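You operate a simulated robot arm through the tools that you are given. There is no shell and no other tool.

You are at the controls of a simulated robot arm. One attempt, no reset.

JOB
Fit the orange roller in the empty seat, latch it, shut the guard and print a proof.
Fine: leave the black roller and the other controls as they are.

It is judged by the outcome, as a careful person would: the job done as asked, and still so three seconds after it is handed in. It fails if anything else is knocked over, pushed out of place, dropped, spilled or broken.

ROBOT AND FRAMES
A 6-joint arm with a two-finger gripper, fixed in place. Base frame: the origin is at the foot of the arm, x ahead of it, y to its left, z up. Lengths are in mm, angles in rad, forces in N, time in s.
Its first joint turns from -2.897 to 2.897 rad. Payload 2.45 kg.
Tool frame: the origin (TCP) lies between the finger pads and is the grasp point; the fingertips stand 20 mm ahead of it; z points along the fingers, y is the line along which they close. The gripper opens to 140 mm. The gripper's body begins 168 mm behind the TCP.
Orientation is told as [roll, pitch, yaw] about the base's x, y, z axes, in that order, counted from this pose: with the fingers straight down and closing along the base's y, the tool's x points along the base's -x, its y along +y and its z along -z.

CONTROLS
- The arm moves only by the tool apply_moves. Its argument "plan" is a list of rows, each a list of 3 entries, a list of its own where there are three numbers: the shift along the base's x, y, z in units of 20 mm (1.0 is 20 mm), then the turn, a rotation vector about the base's x, y, z in units of 8 degrees (1.0 is 8 degrees), then the opening, from 0 (shut) to 1 (fully open). In form: [[[tx, ty, tz], [ax, ay, az], claw], ...]. A call has 1 to 20 rows; each row shifts and turns the commanded pose from where the row before left it. A call with a number of a shift or a turn outside -1 to 1 is refused whole. A row lasts 0.2 s, in which the tool goes at most 50 mm and 0.15 rad; a call with a longer step from one row to the next is refused whole, and so is a gripper value outside its range. A pose out of reach is approached as far as the arm can. The call stops where the force on the tool passes 50 N (or 10 N more than at its start, if that is more) or the arm is blocked; 0.2 s more then pass. The fingers move at their own pace (about 45 mm/s each) and stop on an object; they squeeze with about 37 N. The grip force told is the motor's: it shows also when the fingers shut on nothing. Time passes only in rows, and 0.2 s behind the last, so rows that do not move let the fingers close. It gives the time, the measured TCP pose, the force on the tool (base axes), the opening and the grip force at its end, in the units of the frame above (readings bear some noise), with the torque about the TCP (base axes, N m) and any sound that the robot's microphone picked up.
- Cameras (640 x 400 px; columns grow to the right, rows downward): "scene" is fixed at [403, 500.5, 1859.3]; the picture's right is [-0.58, -0.81, 0.00], its down [-0.69, 0.49, -0.53] and it looks along [0.43, -0.31, -0.85] (base axes); focal length 302 px, centre (320, 200). "wrist" rides on the gripper at [78, 11, -209] in the tool frame; the picture's right is [-0.14, 0.99, 0.00], its down [-0.92, -0.13, -0.37] and it looks along [-0.37, -0.05, 0.93] (tool axes); focal length 280 px, centre (320, 200). There is no depth. A picture from a camera that has moved, and an enlarged one, comes with that camera's place and axes in the base frame and with its lens.
- capture(camera): a new picture of that camera. No time passes.
- enlarge(camera, box): a new picture of the part [left, top, right, bottom] of that camera's present view, enlarged. No time passes.
- sign_off(): hands the job in; it is judged then, once.

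Places have to be worked out from the pictures, the camera data and where the tool is seen. Open the gripper and draw the arm clear of the work before you hand the job in, unless the task says otherwise.

The tools are called as a command line: name --argument value ..., lists and objects as JSON in quotes. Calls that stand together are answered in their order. apply_moves: Moves the arm, as the interface text tells. Its arguments: {"type":"object","properties":{"plan":{"type":"array","items":{"type":"array"}}},"required":["plan"]} The other tools are called the same way: capture (camera) takes a picture; enlarge (camera, box) takes an enlarged picture of a part of a camera's view; sign_off () hands the job in.

At the start:

```text
clock: 0.0
tcp_pos: [534.1, 187.3, 1530.2]
tool_rot: [-0.001, 0.001, 0.0]
wrist_force: [-1.6, -0.3, -0.4]
ft_torque: [0.01, 0.02, 0.01]
gripper_width: 140.0
gripper_force: 0.0
```

scene: 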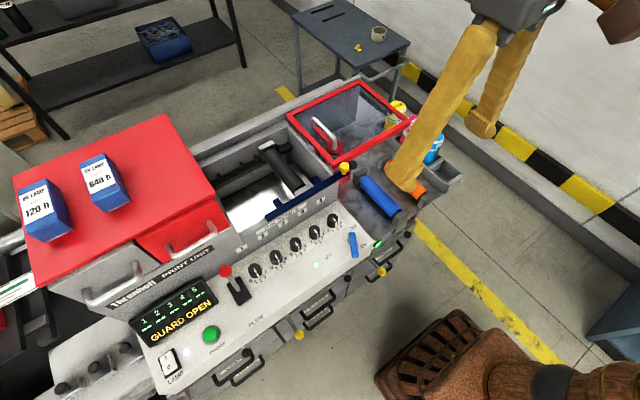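
wrist: 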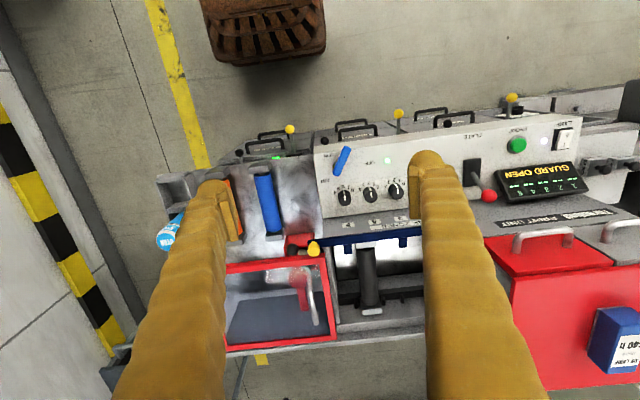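

The pictures show a press with a red-framed open guard, a roller rack (blue, orange partly hidden by the fingers) and a panel reading "GUARD OPEN". I'll enlarge several parts before moving.

enlarge --camera "scene" --box '[220, 70, 460, 220]'

enlarge --camera "scene" --box '[120, 190, 400, 390]'

enlarge --camera "wrist" --box '[150, 130, 450, 360]'

enlarge --camera "wrist" --box '[400, 70, 640, 250]'

```text
2.67 times, centred on (340, 145) of scene
camera zoom: at [403.0, 500.5, 1859.3], right [-0.58, -0.81, 0.0], down [-0.69, 0.49, -0.53], along [0.43, -0.31, -0.85], focal length 804 px, centre (267, 347)
```

zoom: 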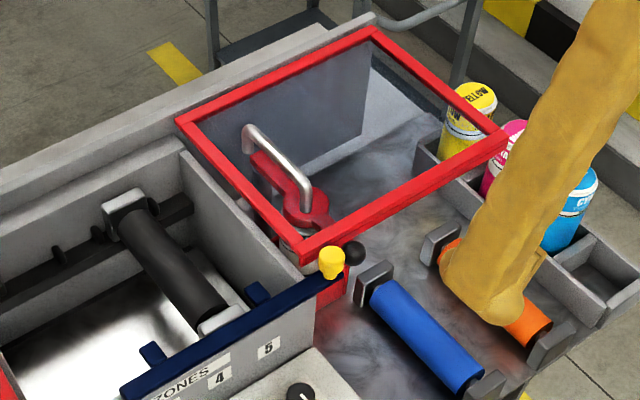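

```text
2.00 times, centred on (260, 290) of scene
camera zoom: at [403.0, 500.5, 1859.3], right [-0.58, -0.81, 0.0], down [-0.69, 0.49, -0.53], along [0.43, -0.31, -0.85], focal length 603 px, centre (440, 20)
```

zoom: 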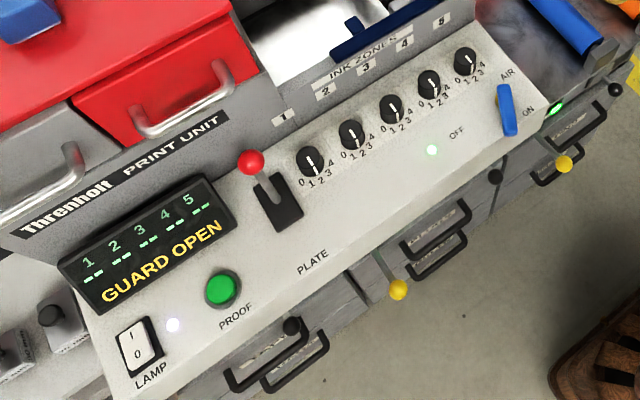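

```text
1.74 times, centred on (300, 245) of wrist
camera zoom: at [454.9, 197.6, 1740.0], right [0.14, 0.99, 0.0], down [0.92, -0.13, 0.37], along [0.37, -0.05, -0.93], focal length 488 px, centre (355, 122)
```

zoom: 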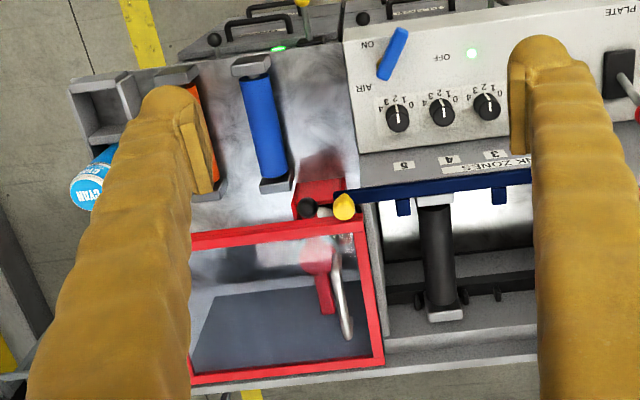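

```text
2.22 times, centred on (520, 160) of wrist
camera zoom: at [454.9, 197.6, 1740.0], right [0.14, 0.99, 0.0], down [0.92, -0.13, 0.37], along [0.37, -0.05, -0.93], focal length 623 px, centre (-124, 289)
```

zoom: 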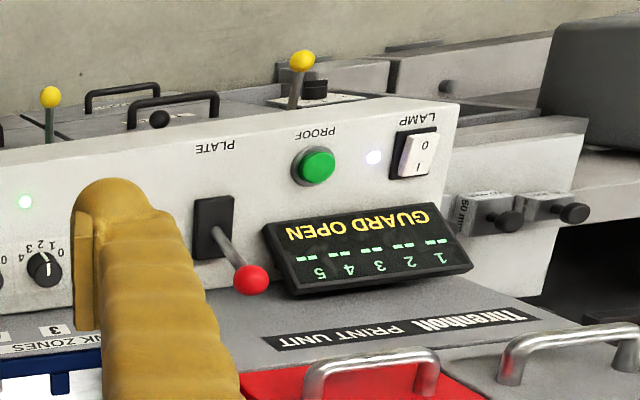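

By triangulating the two views, the yellow knob near the guard is at about (787, 139, 1193) and the black roller at about (940, 250, 1130). I'll stay high and move the wrist forward for a closer look into the print unit.

apply_moves --plan '[[[1, 0.3, 0], [0, 0, 0], 1], [[1, 0.3, 0], [0, 0, 0], 1], [[1, 0.3, 0], [0, 0, 0], 1], [[1, 0.3, 0], [0, 0, 0], 1], [[1, 0.3, 0], [0, 0, 0], 1], [[1, 0.3, 0], [0, 0, 0], 1], [[1, 0.3, 0], [0, 0, 0], 1], [[1, 0.3, 0], [0, 0, 0], 1]]'

capture --camera "wrist"

capture --camera "scene"

```text
clock: 1.8
tcp_pos: [694.8, 235.9, 1530.4]
tool_rot: [0.0, 0.001, 0.0]
wrist_force: [-0.3, -1.4, 0.2]
ft_torque: [0.03, -0.07, -0.01]
gripper_width: 139.9
gripper_force: 0.0
```

```text
taken
camera wrist: at [615.0, 245.7, 1740.4], right [0.14, 0.99, 0.0], down [0.92, -0.13, 0.37], along [0.37, -0.05, -0.93], focal length 280 px, centre (320, 200)
```

wrist: 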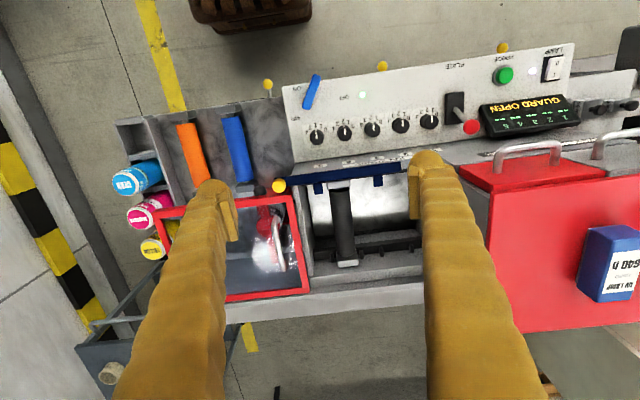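

```text
taken
```

scene: 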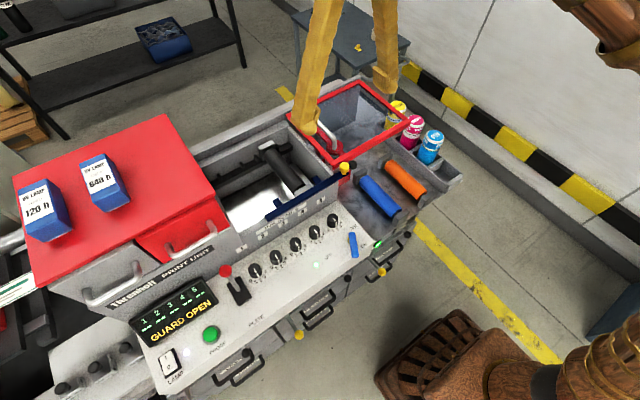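

The rollers are now unobstructed in both views. I'll enlarge the print unit, rollers and guard.

enlarge --camera "wrist" --box '[280, 160, 440, 280]'

enlarge --camera "wrist" --box '[110, 70, 310, 310]'

enlarge --camera "scene" --box '[200, 120, 360, 240]'

enlarge --camera "scene" --box '[320, 100, 480, 240]'

```text
3.33 times, centred on (360, 220) of wrist
camera zoom: at [615.0, 245.7, 1740.4], right [0.14, 0.99, 0.0], down [0.92, -0.13, 0.37], along [0.37, -0.05, -0.93], focal length 935 px, centre (187, 133)
```

zoom: 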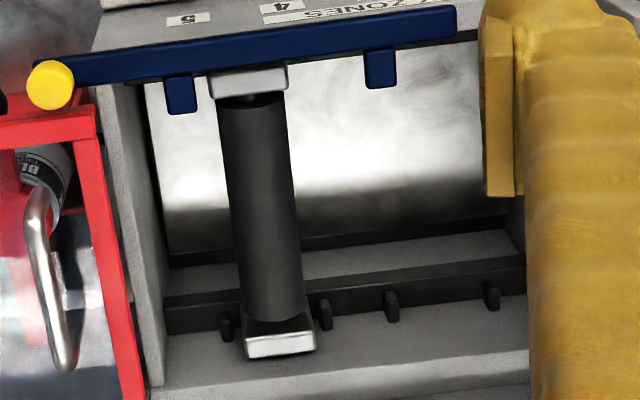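

```text
1.67 times, centred on (210, 190) of wrist
camera zoom: at [615.0, 245.7, 1740.4], right [0.14, 0.99, 0.0], down [0.92, -0.13, 0.37], along [0.37, -0.05, -0.93], focal length 467 px, centre (503, 217)
```

zoom: 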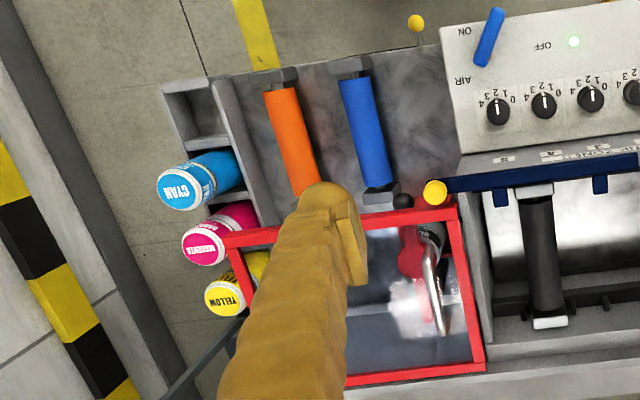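

```text
3.33 times, centred on (280, 180) of scene
camera zoom: at [403.0, 500.5, 1859.3], right [-0.58, -0.81, 0.0], down [-0.69, 0.49, -0.53], along [0.43, -0.31, -0.85], focal length 1005 px, centre (453, 267)
```

zoom: 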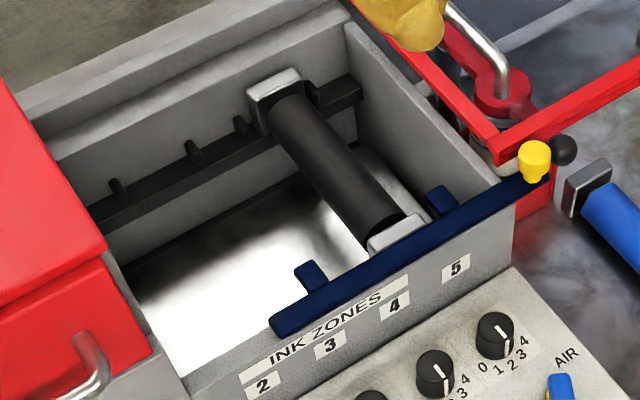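

```text
2.86 times, centred on (400, 170) of scene
camera zoom: at [403.0, 500.5, 1859.3], right [-0.58, -0.81, 0.0], down [-0.69, 0.49, -0.53], along [0.43, -0.31, -0.85], focal length 861 px, centre (91, 286)
```

zoom: 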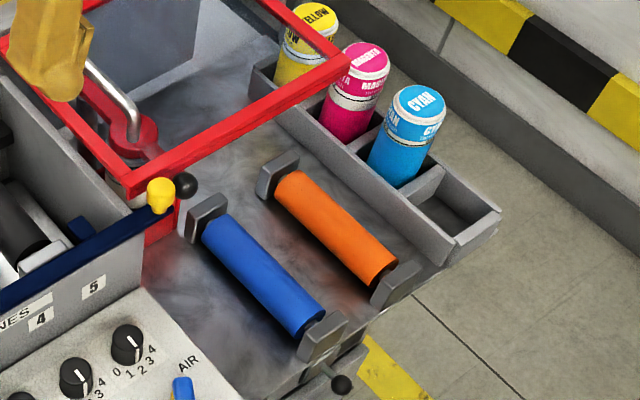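

The back bar has two pairs of locating posts: one pair is under the black roller and the other is empty at +y. The dark blue bar with two teeth and a yellow knob looks like the latch. I'll go over the guard and rollers for a closer look.

apply_moves --plan '[[[0, -1, -0.5], [0, 0, 0], 1], [[0, -1, -0.5], [0, 0, 0], 1], [[0, -1, -0.5], [0, 0, 0], 1], [[0, -1, -0.5], [0, 0, 0], 1], [[0, -1, -0.5], [0, 0, 0], 1], [[0, -1, -0.5], [0, 0, 0], 1], [[0, -1, -0.5], [0, 0, 0], 1], [[0, -1, -0.5], [0, 0, 0], 1]]'

capture --camera "wrist"

enlarge --camera "wrist" --box '[230, 130, 430, 330]'

enlarge --camera "scene" --box '[270, 70, 430, 190]'

```text
clock: 3.6
tcp_pos: [693.6, 76.5, 1450.5]
tool_rot: [-0.001, -0.001, 0.0]
wrist_force: [0.3, 0.7, -0.2]
ft_torque: [0.03, -0.02, -0.01]
gripper_width: 139.8
gripper_force: 0.0
```

```text
taken
camera wrist: at [615.3, 85.4, 1661.0], right [0.14, 0.99, 0.0], down [0.92, -0.13, 0.37], along [0.37, -0.05, -0.93], focal length 280 px, centre (320, 200)
```

wrist: 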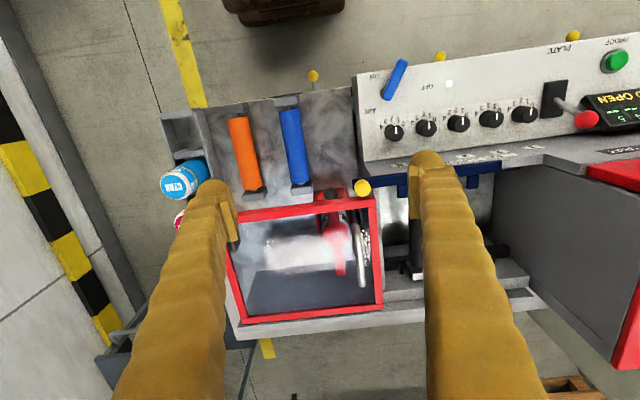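

```text
2.00 times, centred on (330, 230) of wrist
camera zoom: at [615.3, 85.4, 1661.0], right [0.14, 0.99, 0.0], down [0.92, -0.13, 0.37], along [0.37, -0.05, -0.93], focal length 561 px, centre (300, 140)
```

zoom: 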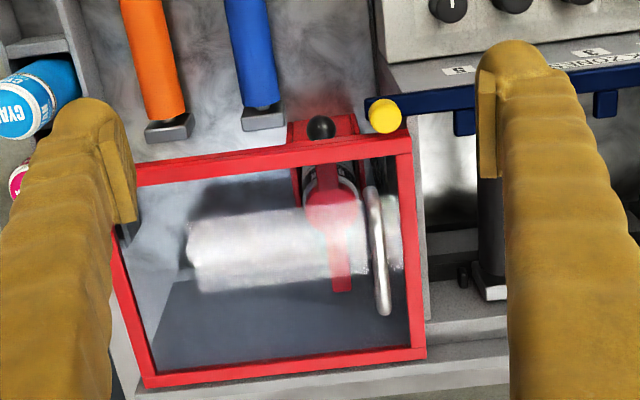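

```text
3.33 times, centred on (350, 130) of scene
camera zoom: at [403.0, 500.5, 1859.3], right [-0.58, -0.81, 0.0], down [-0.69, 0.49, -0.53], along [0.43, -0.31, -0.85], focal length 1005 px, centre (220, 433)
```

zoom: 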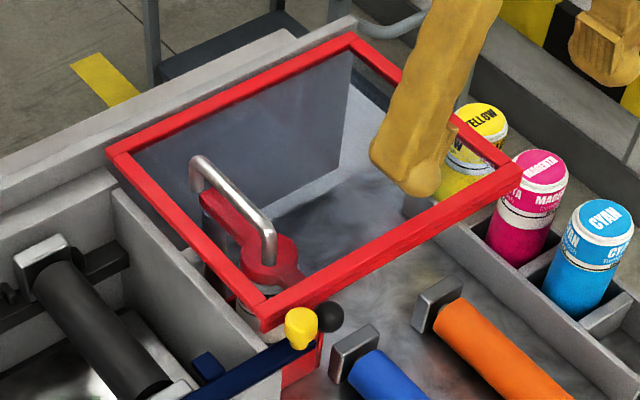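

Triangulating puts the orange roller in the rack at x≈650–830, y≈-110, z≈985. The black one sits at x≈835–1005, y≈260, z≈1135, and the seat pitch is about 124 mm, so the empty seat is near y≈384. I'll move closer above the rack for a detailed view.

apply_moves --plan '[[[-0.6, -1, -1], [0, 0, 0], 1], [[-0.6, -1, -1], [0, 0, 0], 1], [[-0.6, -1, -1], [0, 0, 0], 1], [[-0.6, -1, -1], [0, 0, 0], 1], [[-0.6, -1, -1], [0, 0, 0], 1], [[-0.6, -1, -1], [0, 0, 0], 1], [[-0.6, -1, -1], [0, 0, 0], 1], [[-0.6, -1, -0.5], [0, 0, 0], 1], [[-0.6, -1, 0], [0, 0, 0], 1]]'

capture --camera "wrist"

enlarge --camera "wrist" --box '[220, 80, 440, 300]'

capture --camera "scene"

```text
clock: 5.6
tcp_pos: [584.5, -104.1, 1299.8]
tool_rot: [0.0, 0.001, 0.0]
wrist_force: [0.1, 0.2, -0.4]
ft_torque: [0.01, 0.01, 0.01]
gripper_width: 140.1
gripper_force: 0.1
```

```text
taken
camera wrist: at [506.7, -94.4, 1509.9], right [0.14, 0.99, 0.0], down [0.92, -0.13, 0.37], along [0.36, -0.05, -0.93], focal length 280 px, centre (320, 200)
```

wrist: 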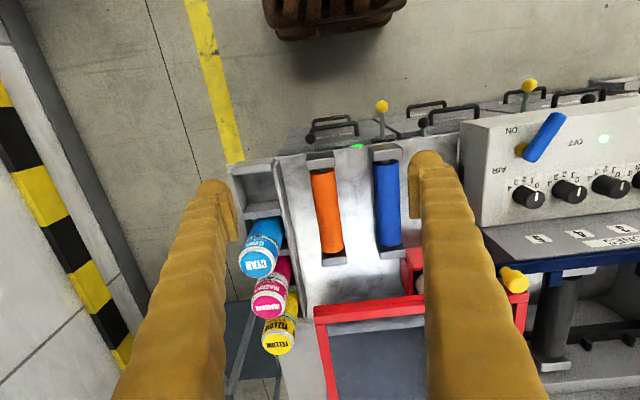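

```text
1.82 times, centred on (330, 190) of wrist
camera zoom: at [506.7, -94.4, 1509.9], right [0.14, 0.99, 0.0], down [0.92, -0.13, 0.37], along [0.36, -0.05, -0.93], focal length 510 px, centre (302, 218)
```

zoom: 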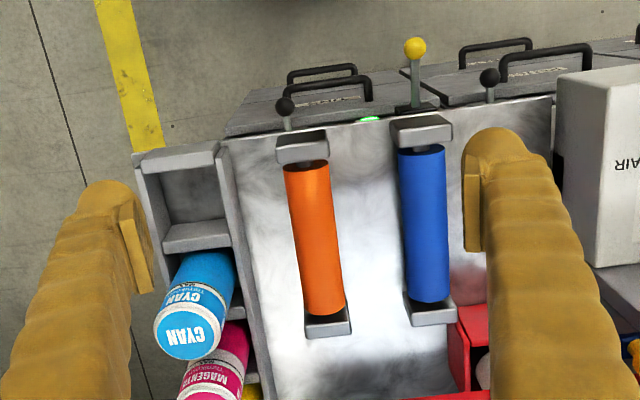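

```text
taken
```

scene: 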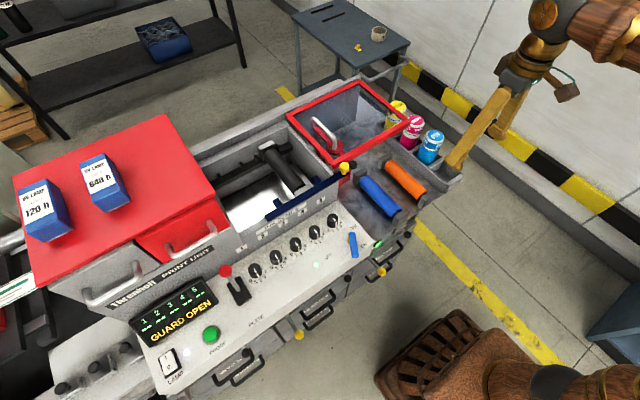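

The rack shows the orange cylinder at about (648→829, -111), 46 mm diameter, axis z≈962, with roughly 60–70 mm of free room on each side. I'll look closely at the empty seat before grasping.

apply_moves --plan '[[[0, 0.3, 1], [0, 0, 0], 1], [[0.3, 1, 1], [0, 0, 0], 1], [[0.5, 1, 0], [0, 0, 0], 1], [[0.5, 1, 0], [0, 0, 0], 1], [[0.5, 1, 0], [0, 0, 0], 1], [[0.5, 1, 0], [0, 0, 0], 1], [[0.5, 1, 0], [0, 0, 0], 1], [[0.5, 1, 0], [0, 0, 0], 1], [[0.5, 1, 0], [0, 0, 0], 1], [[0.5, 1, 0], [0, 0, 0], 1], [[0.5, 1, 0], [0, 0, 0], 1], [[0.5, 1, 0], [0, 0, 0], 1], [[0.5, 1, 0], [0, 0, 0], 1], [[0.5, 1, 0], [0, 0, 0], 1], [[0.5, 1, 0], [0, 0, 0], 1], [[0.5, 1, 0], [0, 0, 0], 1], [[0.5, 1, 0], [0, 0, 0], 1], [[0.5, 1, 0], [0, 0, 0], 1], [[0.5, 1, 0], [0, 0, 0], 1], [[0.5, 1, 0], [0, 0, 0], 1]]'

capture --camera "wrist"

enlarge --camera "wrist" --box '[200, 80, 440, 300]'

```text
clock: 9.8
tcp_pos: [772.2, 282.1, 1340.0]
tool_rot: [-0.001, 0.001, 0.001]
wrist_force: [-0.7, 0.4, 0.3]
ft_torque: [0.02, -0.04, -0.01]
gripper_width: 139.9
gripper_force: 0.1
```

```text
taken
camera wrist: at [693.1, 292.1, 1550.1], right [0.14, 0.99, 0.0], down [0.92, -0.13, 0.37], along [0.37, -0.05, -0.93], focal length 280 px, centre (320, 200)
```

wrist: 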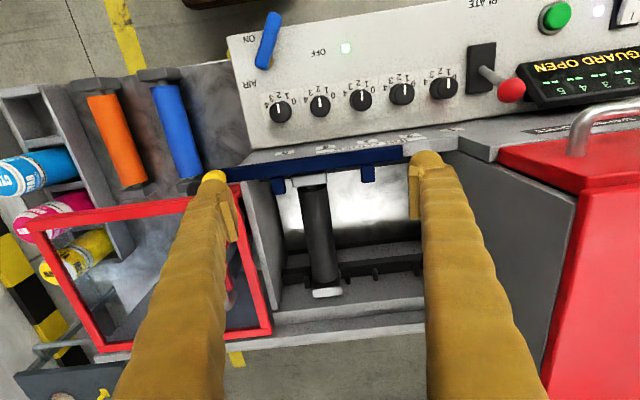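

```text
1.82 times, centred on (320, 190) of wrist
camera zoom: at [693.1, 292.1, 1550.1], right [0.14, 0.99, 0.0], down [0.92, -0.13, 0.37], along [0.37, -0.05, -0.93], focal length 510 px, centre (320, 218)
```

zoom: 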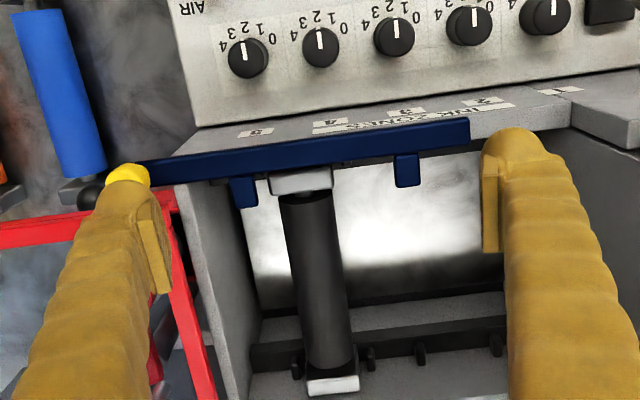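

The right part of the opening is hidden behind a finger, so I'll shift about 100 mm in +y at the same height. The fingertips stay at z≈1320, above everything there.

apply_moves --plan '[[[0, 1, 0], [0, 0, 0], 1], [[0, 1, 0], [0, 0, 0], 1], [[0, 1, 0], [0, 0, 0], 1], [[0, 1, 0], [0, 0, 0], 1], [[0, 1, 0], [0, 0, 0], 1]]'

capture --camera "wrist"

enlarge --camera "wrist" --box '[230, 110, 420, 320]'

```text
clock: 11.0
tcp_pos: [771.5, 380.6, 1340.8]
tool_rot: [0.0, 0.001, -0.001]
wrist_force: [1.0, 0.4, 0.1]
ft_torque: [-0.01, -0.04, -0.01]
gripper_width: 139.9
gripper_force: 0.1
```

```text
taken
camera wrist: at [693.4, 391.5, 1550.5], right [0.14, 0.99, 0.0], down [0.92, -0.13, 0.37], along [0.36, -0.05, -0.93], focal length 280 px, centre (320, 200)
```

wrist: 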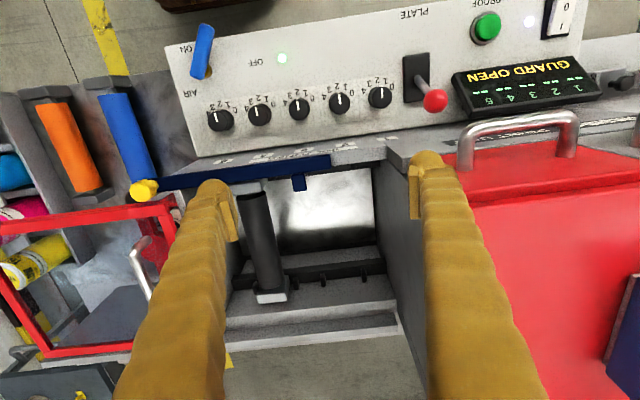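

```text
1.90 times, centred on (325, 215) of wrist
camera zoom: at [693.4, 391.5, 1550.5], right [0.14, 0.99, 0.0], down [0.92, -0.13, 0.37], along [0.36, -0.05, -0.93], focal length 534 px, centre (310, 171)
```

zoom: 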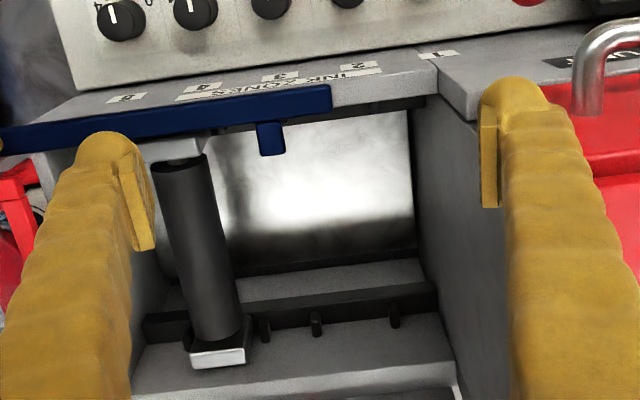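

The posts locate the empty seat's centre at y≈390, with the back rail at x≈1040 and z≈1100. The black roller sits between its posts at y≈258, the tooth pitch is about 131 mm, and the teeth need about 46 mm of travel toward +y. Next I return high over the rack to refine the orange roller's position.

apply_moves --plan '[[[-0.3, -1, 0], [0, 0, 0], 1], [[-0.3, -1, 0], [0, 0, 0], 1], [[-0.3, -1, 0], [0, 0, 0], 1], [[-0.3, -1, 0], [0, 0, 0], 1], [[-0.3, -1, 0], [0, 0, 0], 1], [[-0.3, -1, 0], [0, 0, 0], 1], [[-0.3, -1, 0], [0, 0, 0], 1], [[-0.3, -1, 0], [0, 0, 0], 1], [[-0.3, -1, 0], [0, 0, 0], 1], [[-0.3, -1, 0], [0, 0, 0], 1], [[-0.3, -1, 0], [0, 0, 0], 1], [[-0.3, -1, 0], [0, 0, 0], 1], [[-0.3, -1, 0], [0, 0, 0], 1], [[-0.3, -1, 0], [0, 0, 0], 1], [[-0.3, -1, 0], [0, 0, 0], 1], [[-0.3, -1, 0], [0, 0, 0], 1], [[-0.3, -1, 0], [0, 0, 0], 1], [[-0.3, -1, 0], [0, 0, 0], 1], [[-0.3, -1, 0], [0, 0, 0], 1], [[-0.3, -1, 0], [0, 0, 0], 1]]'

apply_moves --plan '[[[0, -1, -0.2], [0, 0, 0], 1], [[0, -1, -1], [0, 0, 0], 1], [[0, -1, -1], [0, 0, 0], 1], [[0, -1, -1], [0, 0, 0], 1], [[0, -0.6, -1], [0, 0, 0], 1], [[0, 0, -1], [0, 0, 0], 1], [[0, 0, -1], [0, 0, 0], 1]]'

capture --camera "wrist"

enlarge --camera "wrist" --box '[230, 60, 430, 260]'

```text
clock: 15.2
tcp_pos: [651.3, -19.0, 1340.2]
tool_rot: [0.001, -0.001, 0.0]
wrist_force: [-0.5, -1.0, -0.5]
ft_torque: [0.0, 0.02, 0.0]
gripper_width: 140.1
gripper_force: 0.1
```

```text
clock: 16.8
tcp_pos: [653.6, -110.5, 1215.4]
tool_rot: [-0.001, -0.001, -0.001]
wrist_force: [0.2, -0.2, -0.5]
ft_torque: [0.02, -0.01, -0.01]
gripper_width: 139.8
gripper_force: 0.0
```

```text
taken
camera wrist: at [573.0, -100.8, 1425.8], right [0.14, 0.99, 0.0], down [0.92, -0.13, 0.37], along [0.37, -0.05, -0.93], focal length 280 px, centre (320, 200)
```

wrist: 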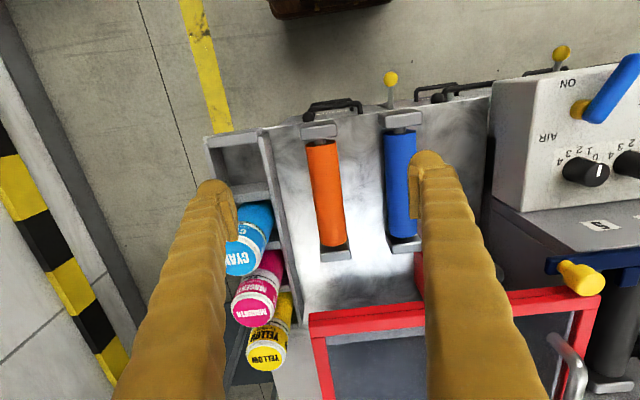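

```text
2.00 times, centred on (330, 160) of wrist
camera zoom: at [573.0, -100.8, 1425.8], right [0.14, 0.99, 0.0], down [0.92, -0.13, 0.37], along [0.37, -0.05, -0.93], focal length 561 px, centre (300, 280)
```

zoom: 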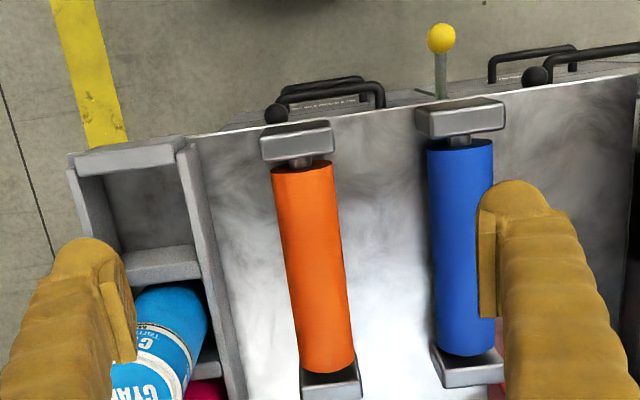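

The roller has end blocks joined by short shafts, and there is free space on both sides. I'll take high zooms from the scene camera to pin down heights for both rollers.

enlarge --camera "scene" --box '[350, 130, 450, 220]'

enlarge --camera "scene" --box '[220, 125, 340, 225]'

enlarge --camera "wrist" --box '[270, 100, 400, 270]'

```text
4.44 times, centred on (400, 175) of scene
camera zoom: at [403.0, 500.5, 1859.3], right [-0.58, -0.81, 0.0], down [-0.69, 0.49, -0.53], along [0.43, -0.31, -0.85], focal length 1340 px, centre (-36, 311)
```

zoom: 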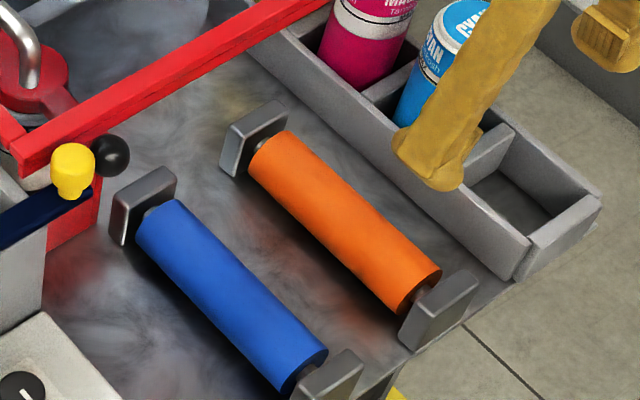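

```text
4.00 times, centred on (280, 175) of scene
camera zoom: at [403.0, 500.5, 1859.3], right [-0.58, -0.81, 0.0], down [-0.69, 0.49, -0.53], along [0.43, -0.31, -0.85], focal length 1206 px, centre (480, 300)
```

zoom: 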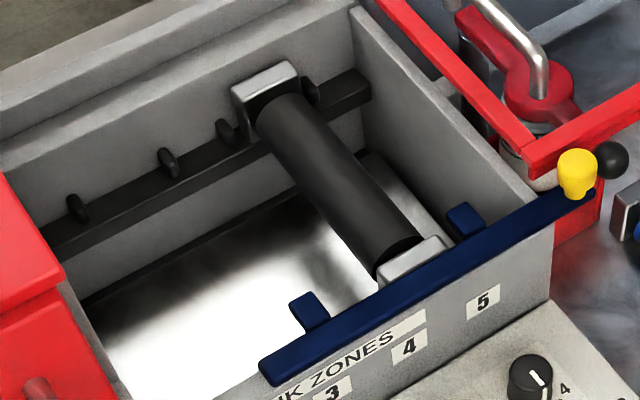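

```text
2.35 times, centred on (335, 185) of wrist
camera zoom: at [573.0, -100.8, 1425.8], right [0.14, 0.99, 0.0], down [0.92, -0.13, 0.37], along [0.37, -0.05, -0.93], focal length 660 px, centre (285, 235)
```

zoom: 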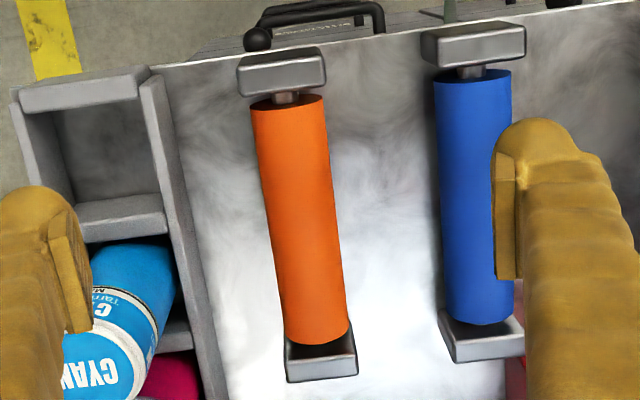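

The orange block's top is at z≈1012, so its axis is at about z≈987 and the tray at about z≈956. The black roller's far block top comes out near 1140. The near block height is uncertain, so I'll zoom further into the scene view.

enlarge --camera "scene" --box '[255, 130, 315, 170]'

enlarge --camera "scene" --box '[280, 170, 352, 215]'

enlarge --camera "scene" --box '[375, 145, 435, 215]'

```text
10.00 times, centred on (285, 150) of scene
camera zoom: at [403.0, 500.5, 1859.3], right [-0.58, -0.81, 0.0], down [-0.69, 0.49, -0.53], along [0.43, -0.31, -0.85], focal length 3015 px, centre (670, 700)
```

zoom: 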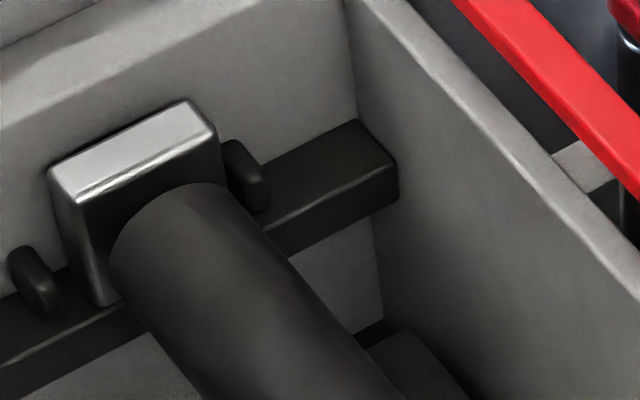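

```text
8.89 times, centred on (316, 192) of scene
camera zoom: at [403.0, 500.5, 1859.3], right [-0.58, -0.81, 0.0], down [-0.69, 0.49, -0.53], along [0.43, -0.31, -0.85], focal length 2680 px, centre (356, 267)
```

zoom: 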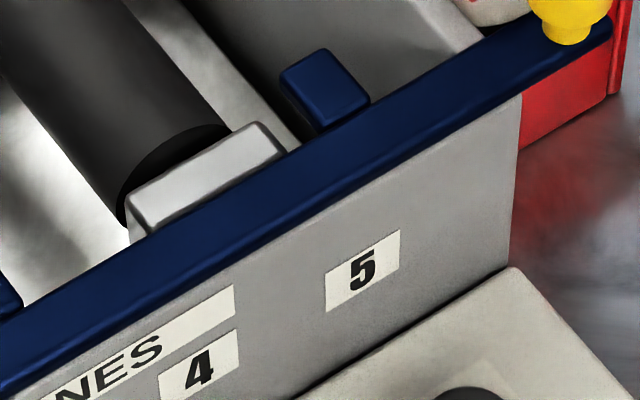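

```text
5.71 times, centred on (405, 180) of scene
camera zoom: at [403.0, 500.5, 1859.3], right [-0.58, -0.81, 0.0], down [-0.69, 0.49, -0.53], along [0.43, -0.31, -0.85], focal length 1723 px, centre (-166, 314)
```

zoom: 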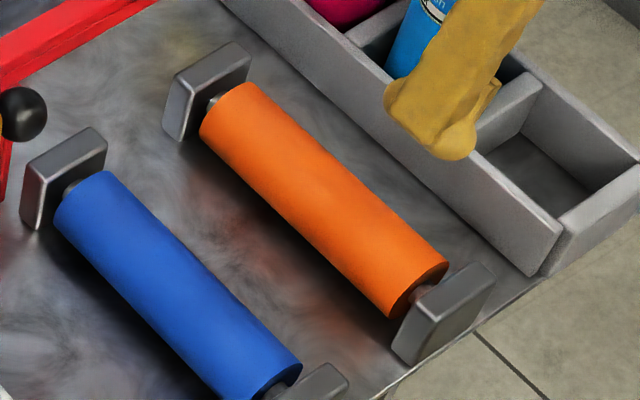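

The scene zooms give consistent results. Orange near/far block edges are at x≈641/854 and black ones at 833/1044, tops about 1012–1019 against 1140, so the needed shift is about (191, 501, 125). That seat is near the reach limit, so I'll lean the fingers forward by 20° and grasp with the same lean.

apply_moves --plan '[[[0.5, 0, 0], [0, -0.5, 0], 0.571], [[0.5, 0, 0], [0, -0.5, 0], 0.571], [[0.5, 0, 0], [0, -0.5, 0], 0.571], [[0.5, 0, -0.5], [0, -0.5, 0], 0.571], [[0.5, 0, -0.5], [0, -0.5, 0], 0.571], [[0.5, -0.05, -0.8], [0, 0, 0], 0.571], [[0.5, 0, -0.8], [0, 0, 0], 0.571], [[0.4, 0, -0.8], [0, 0, 0], 0.571], [[0.4, 0, -0.8], [0, 0, 0], 0.571]]'

capture --camera "wrist"

enlarge --camera "scene" --box '[340, 110, 480, 230]'

```text
clock: 18.8
tcp_pos: [737.7, -110.4, 1132.7]
tool_rot: [-0.001, -0.349, 0.002]
wrist_force: [0.4, 0.4, 0.7]
ft_torque: [0.03, 0.01, 0.01]
gripper_width: 80.1
gripper_force: 0.1
```

```text
taken
camera wrist: at [591.6, -100.7, 1303.2], right [0.13, 0.99, 0.05], down [0.74, -0.13, 0.66], along [0.66, -0.05, -0.75], focal length 280 px, centre (320, 200)
```

wrist: 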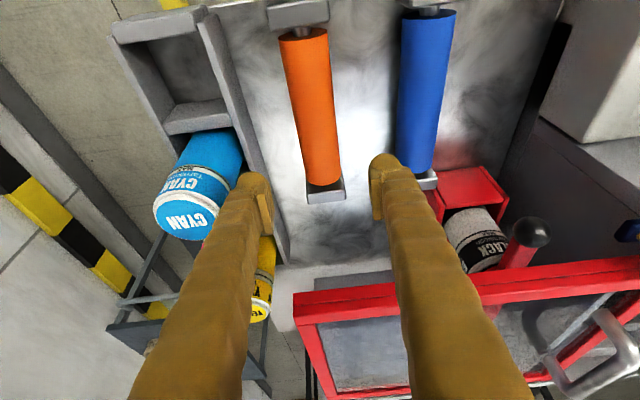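

```text
3.33 times, centred on (410, 170) of scene
camera zoom: at [403.0, 500.5, 1859.3], right [-0.58, -0.81, 0.0], down [-0.69, 0.49, -0.53], along [0.43, -0.31, -0.85], focal length 1005 px, centre (20, 300)
```

zoom: 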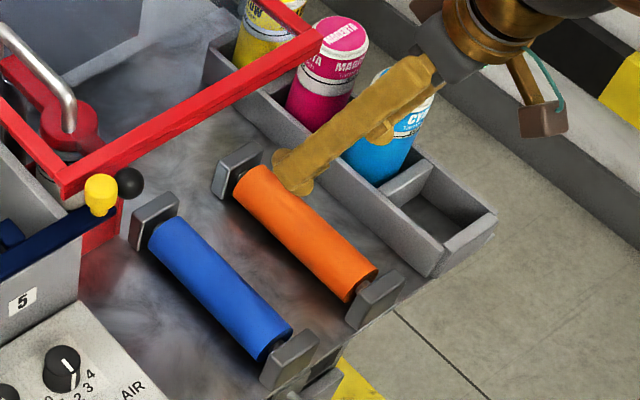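

The roller axis projects right under the TCP, with y≈-110 confirmed to about 2 mm. I'll descend 120 mm and check before the final approach.

apply_moves --plan '[[[0.05, 0, -1], [0, 0, 0], 0.571], [[0.05, 0, -1], [0, 0, 0], 0.571], [[0, 0, -1], [0, 0, 0], 0.571], [[0, 0, -1], [0, 0, 0], 0.571], [[0, 0, -1], [0, 0, 0], 0.571], [[0, 0, -1], [0, 0, 0], 0.571]]'

capture --camera "wrist"

enlarge --camera "scene" --box '[360, 130, 450, 220]'

```text
clock: 20.2
tcp_pos: [740.9, -111.5, 1011.6]
tool_rot: [0.001, -0.35, 0.001]
wrist_force: [-0.5, -0.3, 0.5]
ft_torque: [0.0, -0.01, 0.02]
gripper_width: 79.9
gripper_force: 0.0
```

```text
taken
camera wrist: at [594.1, -101.2, 1182.5], right [0.13, 0.99, 0.05], down [0.74, -0.13, 0.66], along [0.66, -0.05, -0.75], focal length 280 px, centre (320, 200)
```

wrist: 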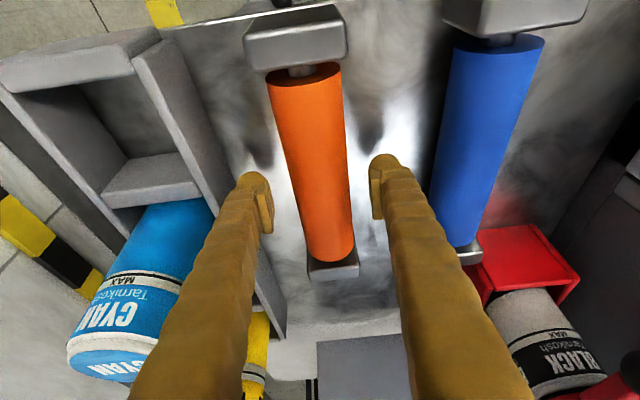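

```text
4.44 times, centred on (405, 175) of scene
camera zoom: at [403.0, 500.5, 1859.3], right [-0.58, -0.81, 0.0], down [-0.69, 0.49, -0.53], along [0.43, -0.31, -0.85], focal length 1340 px, centre (-58, 311)
```

zoom: 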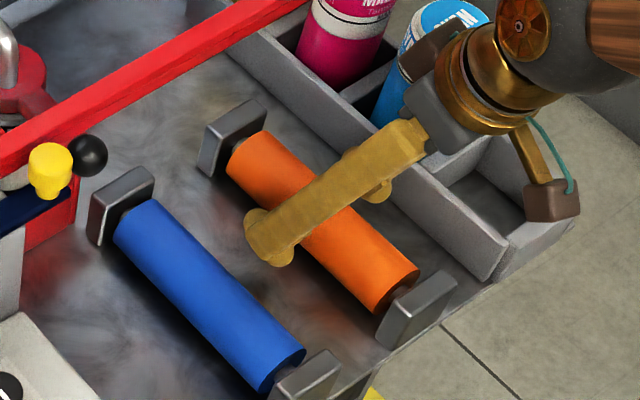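

The fingers straddle the cylinder at its middle (x≈741) with clear gaps on both sides. I'll go down 18 mm more and close.

apply_moves --plan '[[[0, 0, -0.5], [0, 0, 0], 0.571], [[0, 0, -0.4], [0, 0, 0], 0.571], [[0, 0, 0], [0, 0, 0], 0.3], [[0, 0, 0], [0, 0, 0], 0.2], [[0, 0, 0], [0, 0, 0], 0.2], [[0, 0, 0], [0, 0, 0], 0.2], [[0, 0, 0], [0, 0, 0], 0.2], [[0, 0, 0], [0, 0, 0], 0.2]]'

capture --camera "wrist"

```text
clock: 22.0
tcp_pos: [740.3, -111.1, 993.5]
tool_rot: [0.0, -0.348, 0.0]
wrist_force: [-2.3, 3.7, -0.3]
ft_torque: [-0.02, -0.07, -0.05]
gripper_width: 45.5
gripper_force: 36.9
```

```text
taken
camera wrist: at [594.4, -101.2, 1164.4], right [0.13, 0.99, 0.05], down [0.74, -0.13, 0.66], along [0.66, -0.05, -0.75], focal length 280 px, centre (320, 200)
```

wrist: 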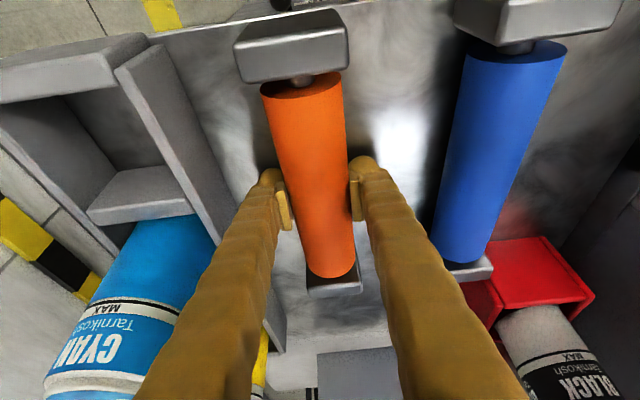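

Gripped at 45.5 mm with 37 N. I'll lift 100 mm straight up and check that the roller hangs level.

apply_moves --plan '[[[0, 0, 0.3], [0, 0, 0], 0.2], [[0, 0, 0.7], [0, 0, 0], 0.2], [[0, 0, 1], [0, 0, 0], 0.2], [[0, 0, 1], [0, 0, 0], 0.2], [[0, 0, 1], [0, 0, 0], 0.2], [[0, 0, 1], [0, 0, 0], 0.2]]'

capture --camera "wrist"

enlarge --camera "scene" --box '[340, 110, 480, 230]'

```text
clock: 23.4
tcp_pos: [741.5, -112.4, 1094.4]
tool_rot: [0.0, -0.349, 0.001]
wrist_force: [0.4, 0.9, -6.9]
ft_torque: [0.0, -0.01, 0.01]
gripper_width: 45.5
gripper_force: 37.0
```

```text
taken
camera wrist: at [595.0, -101.8, 1265.4], right [0.13, 0.99, 0.05], down [0.74, -0.13, 0.66], along [0.66, -0.05, -0.75], focal length 280 px, centre (320, 200)
```

wrist: 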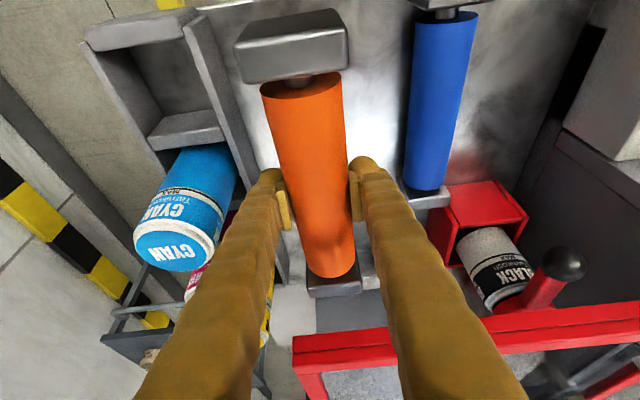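

```text
3.33 times, centred on (410, 170) of scene
camera zoom: at [403.0, 500.5, 1859.3], right [-0.58, -0.81, 0.0], down [-0.69, 0.49, -0.53], along [0.43, -0.31, -0.85], focal length 1005 px, centre (20, 300)
```

zoom: 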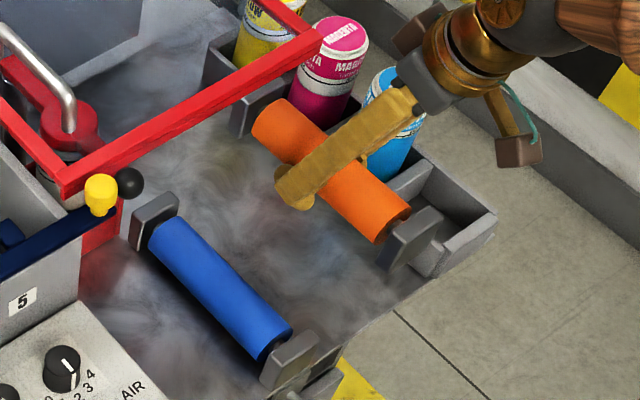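

The lift is clean: 6.9 N of weight, no torque, and the roller keeps its place in the gripper. Its far block now overlaps under the guard's front edge, so I'll pull back 80 mm in x before rising and crossing toward +y.

apply_moves --plan '[[[-1, 0, 0], [0, 0, 0], 0.2], [[-1, 0, 0], [0, 0, 0], 0.2], [[-1, 0, 0], [0, 0, 0], 0.2], [[-1, 0, 0], [0, 0, 0], 0.2], [[0, 0, 1], [0, 0, 0], 0.2], [[0, 0, 1], [0, 0, 0], 0.2], [[0, 0, 1], [0, 0, 0], 0.2], [[0, 0, 1], [0, 0, 0], 0.2], [[0, 0.5, 1], [0, 0, 0], 0.2], [[0, 1, 1], [0, 0, 0], 0.2], [[0, 1, 1], [0, 0, 0], 0.2], [[0, 1, 1], [0, 0, 0], 0.2], [[0, 1, 1], [0, 0, 0], 0.2], [[0, 1, 1], [0, 0, 0], 0.2], [[0, 1, 0.5], [0, 0, 0], 0.2], [[0, 1, 0], [0, 0, 0], 0.2], [[0, 1, 0], [0, 0, 0], 0.2], [[0, 1, 0], [0, 0, 0], 0.2], [[0, 1, 0], [0, 0, 0], 0.2], [[0, 1, 0], [0, 0, 0], 0.2]]'

capture --camera "scene"

```text
clock: 27.6
tcp_pos: [660.3, 118.9, 1303.4]
tool_rot: [0.0, -0.348, -0.001]
wrist_force: [0.3, -0.4, -8.1]
ft_torque: [0.0, -0.05, -0.01]
gripper_width: 45.4
gripper_force: 36.8
```

```text
taken
```

scene: 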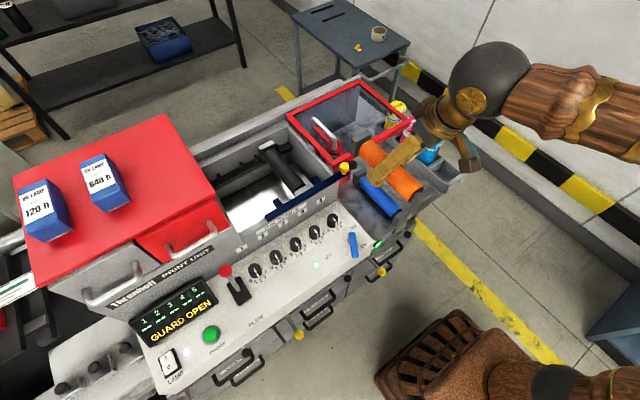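

The roller is at a safe height and clear of everything. I'll move diagonally toward the seat, stopping short to check alignment and reach.

apply_moves --plan '[[[1, 1, 0], [0, 0, 0], 0.2], [[1, 1, 0], [0, 0, 0], 0.2], [[1, 1, 0], [0, 0, 0], 0.2], [[1, 1, 0], [0, 0, 0], 0.2], [[1, 1, 0], [0, 0, 0], 0.2], [[1, 1, 0], [0, 0, 0], 0.2], [[1, 1, 0], [0, 0, 0], 0.2], [[1, 1, 0], [0, 0, 0], 0.2], [[1, 1, 0], [0, 0, 0], 0.2], [[1, 1, 0], [0, 0, 0], 0.2], [[1, 1, 0], [0, 0, 0], 0.2], [[1, 1, 0], [0, 0, 0], 0.2]]'

capture --camera "wrist"

capture --camera "scene"

```text
clock: 30.2
tcp_pos: [899.5, 357.5, 1303.9]
tool_rot: [0.0, -0.349, -0.002]
wrist_force: [-0.7, 0.0, -6.7]
ft_torque: [-0.01, -0.05, -0.01]
gripper_width: 45.6
gripper_force: 36.8
```

```text
taken
camera wrist: at [754.5, 367.4, 1474.5], right [0.13, 0.99, 0.05], down [0.74, -0.13, 0.66], along [0.66, -0.05, -0.75], focal length 280 px, centre (320, 200)
```

wrist: 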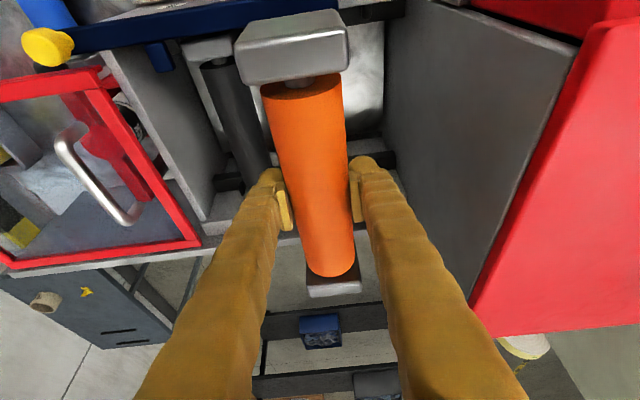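

```text
taken
```

scene: 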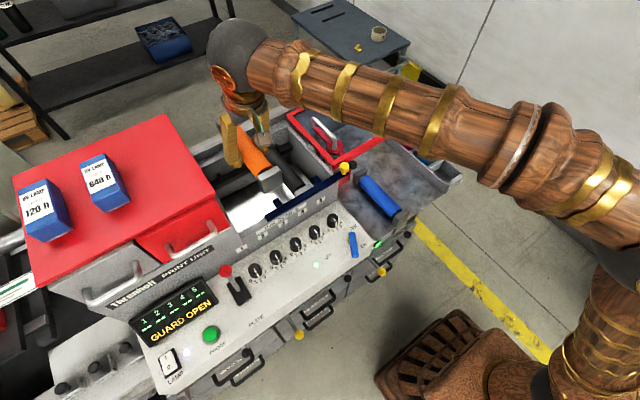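

Reach is fine here (968 mm) and the roller is still level, so I'll move the remaining 31 mm in x and 32 mm in y and inspect the alignment from above.

apply_moves --plan '[[[0.5, 0.5, 0], [0, 0, 0], 0.2], [[0.5, 0.5, 0], [0, 0, 0], 0.2], [[0.3, 0.4, 0], [0, 0, 0], 0.2], [[0.3, 0.25, 0], [0, 0, 0], 0.2], [[0, 0, 0], [0, 0, 0], 0.2]]'

capture --camera "wrist"

enlarge --camera "scene" --box '[200, 90, 360, 230]'

```text
clock: 31.4
tcp_pos: [932.5, 389.8, 1302.5]
tool_rot: [0.0, -0.35, -0.001]
wrist_force: [0.0, 0.2, -8.4]
ft_torque: [-0.01, -0.04, 0.02]
gripper_width: 45.6
gripper_force: 36.9
```

```text
taken
camera wrist: at [786.1, 401.4, 1474.7], right [0.13, 0.99, 0.05], down [0.74, -0.13, 0.66], along [0.66, -0.05, -0.75], focal length 280 px, centre (320, 200)
```

wrist: 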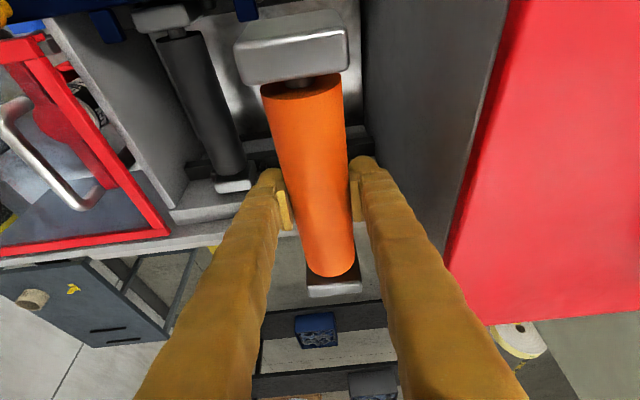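

```text
2.86 times, centred on (280, 160) of scene
camera zoom: at [403.0, 500.5, 1859.3], right [-0.58, -0.81, 0.0], down [-0.69, 0.49, -0.53], along [0.43, -0.31, -0.85], focal length 861 px, centre (434, 314)
```

zoom: 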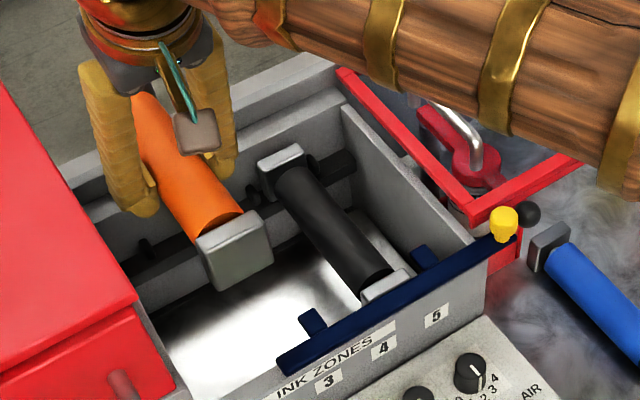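

The arm reaches the pose fine and the gripper body clears the red housing. I'll descend 90 mm and check clearance to the latch bar and the locating posts.

apply_moves --plan '[[[0, 0, -1], [0, 0, 0], 0.2], [[0, 0, -1], [0, 0, 0], 0.2], [[0, 0, -1], [0, 0, 0], 0.2], [[0, 0, -1], [0, 0, 0], 0.2], [[0, 0, -0.5], [0, 0, 0], 0.2]]'

capture --camera "wrist"

enlarge --camera "scene" --box '[220, 120, 340, 220]'

```text
clock: 32.6
tcp_pos: [931.9, 390.9, 1211.7]
tool_rot: [0.0, -0.349, 0.0]
wrist_force: [-0.3, -0.4, -8.1]
ft_torque: [0.03, -0.06, -0.03]
gripper_width: 45.5
gripper_force: 37.1
```

```text
taken
camera wrist: at [786.4, 401.6, 1384.4], right [0.13, 0.99, 0.05], down [0.74, -0.13, 0.66], along [0.66, -0.05, -0.75], focal length 280 px, centre (320, 200)
```

wrist: 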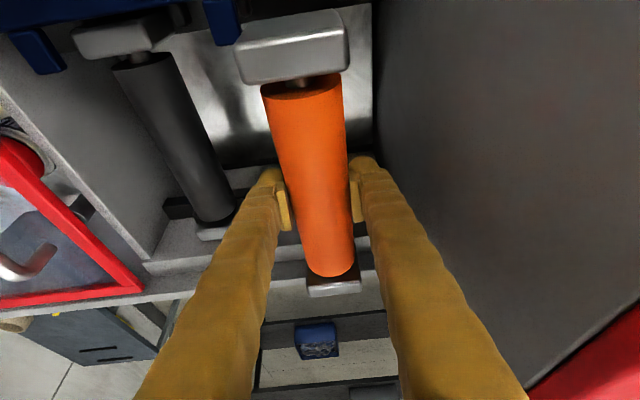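

```text
4.00 times, centred on (280, 170) of scene
camera zoom: at [403.0, 500.5, 1859.3], right [-0.58, -0.81, 0.0], down [-0.69, 0.49, -0.53], along [0.43, -0.31, -0.85], focal length 1206 px, centre (480, 320)
```

zoom: 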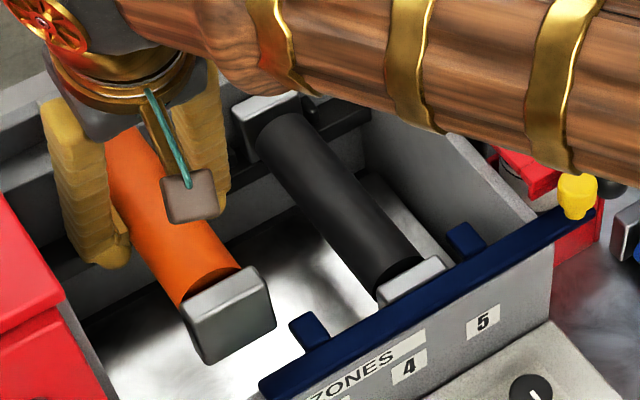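

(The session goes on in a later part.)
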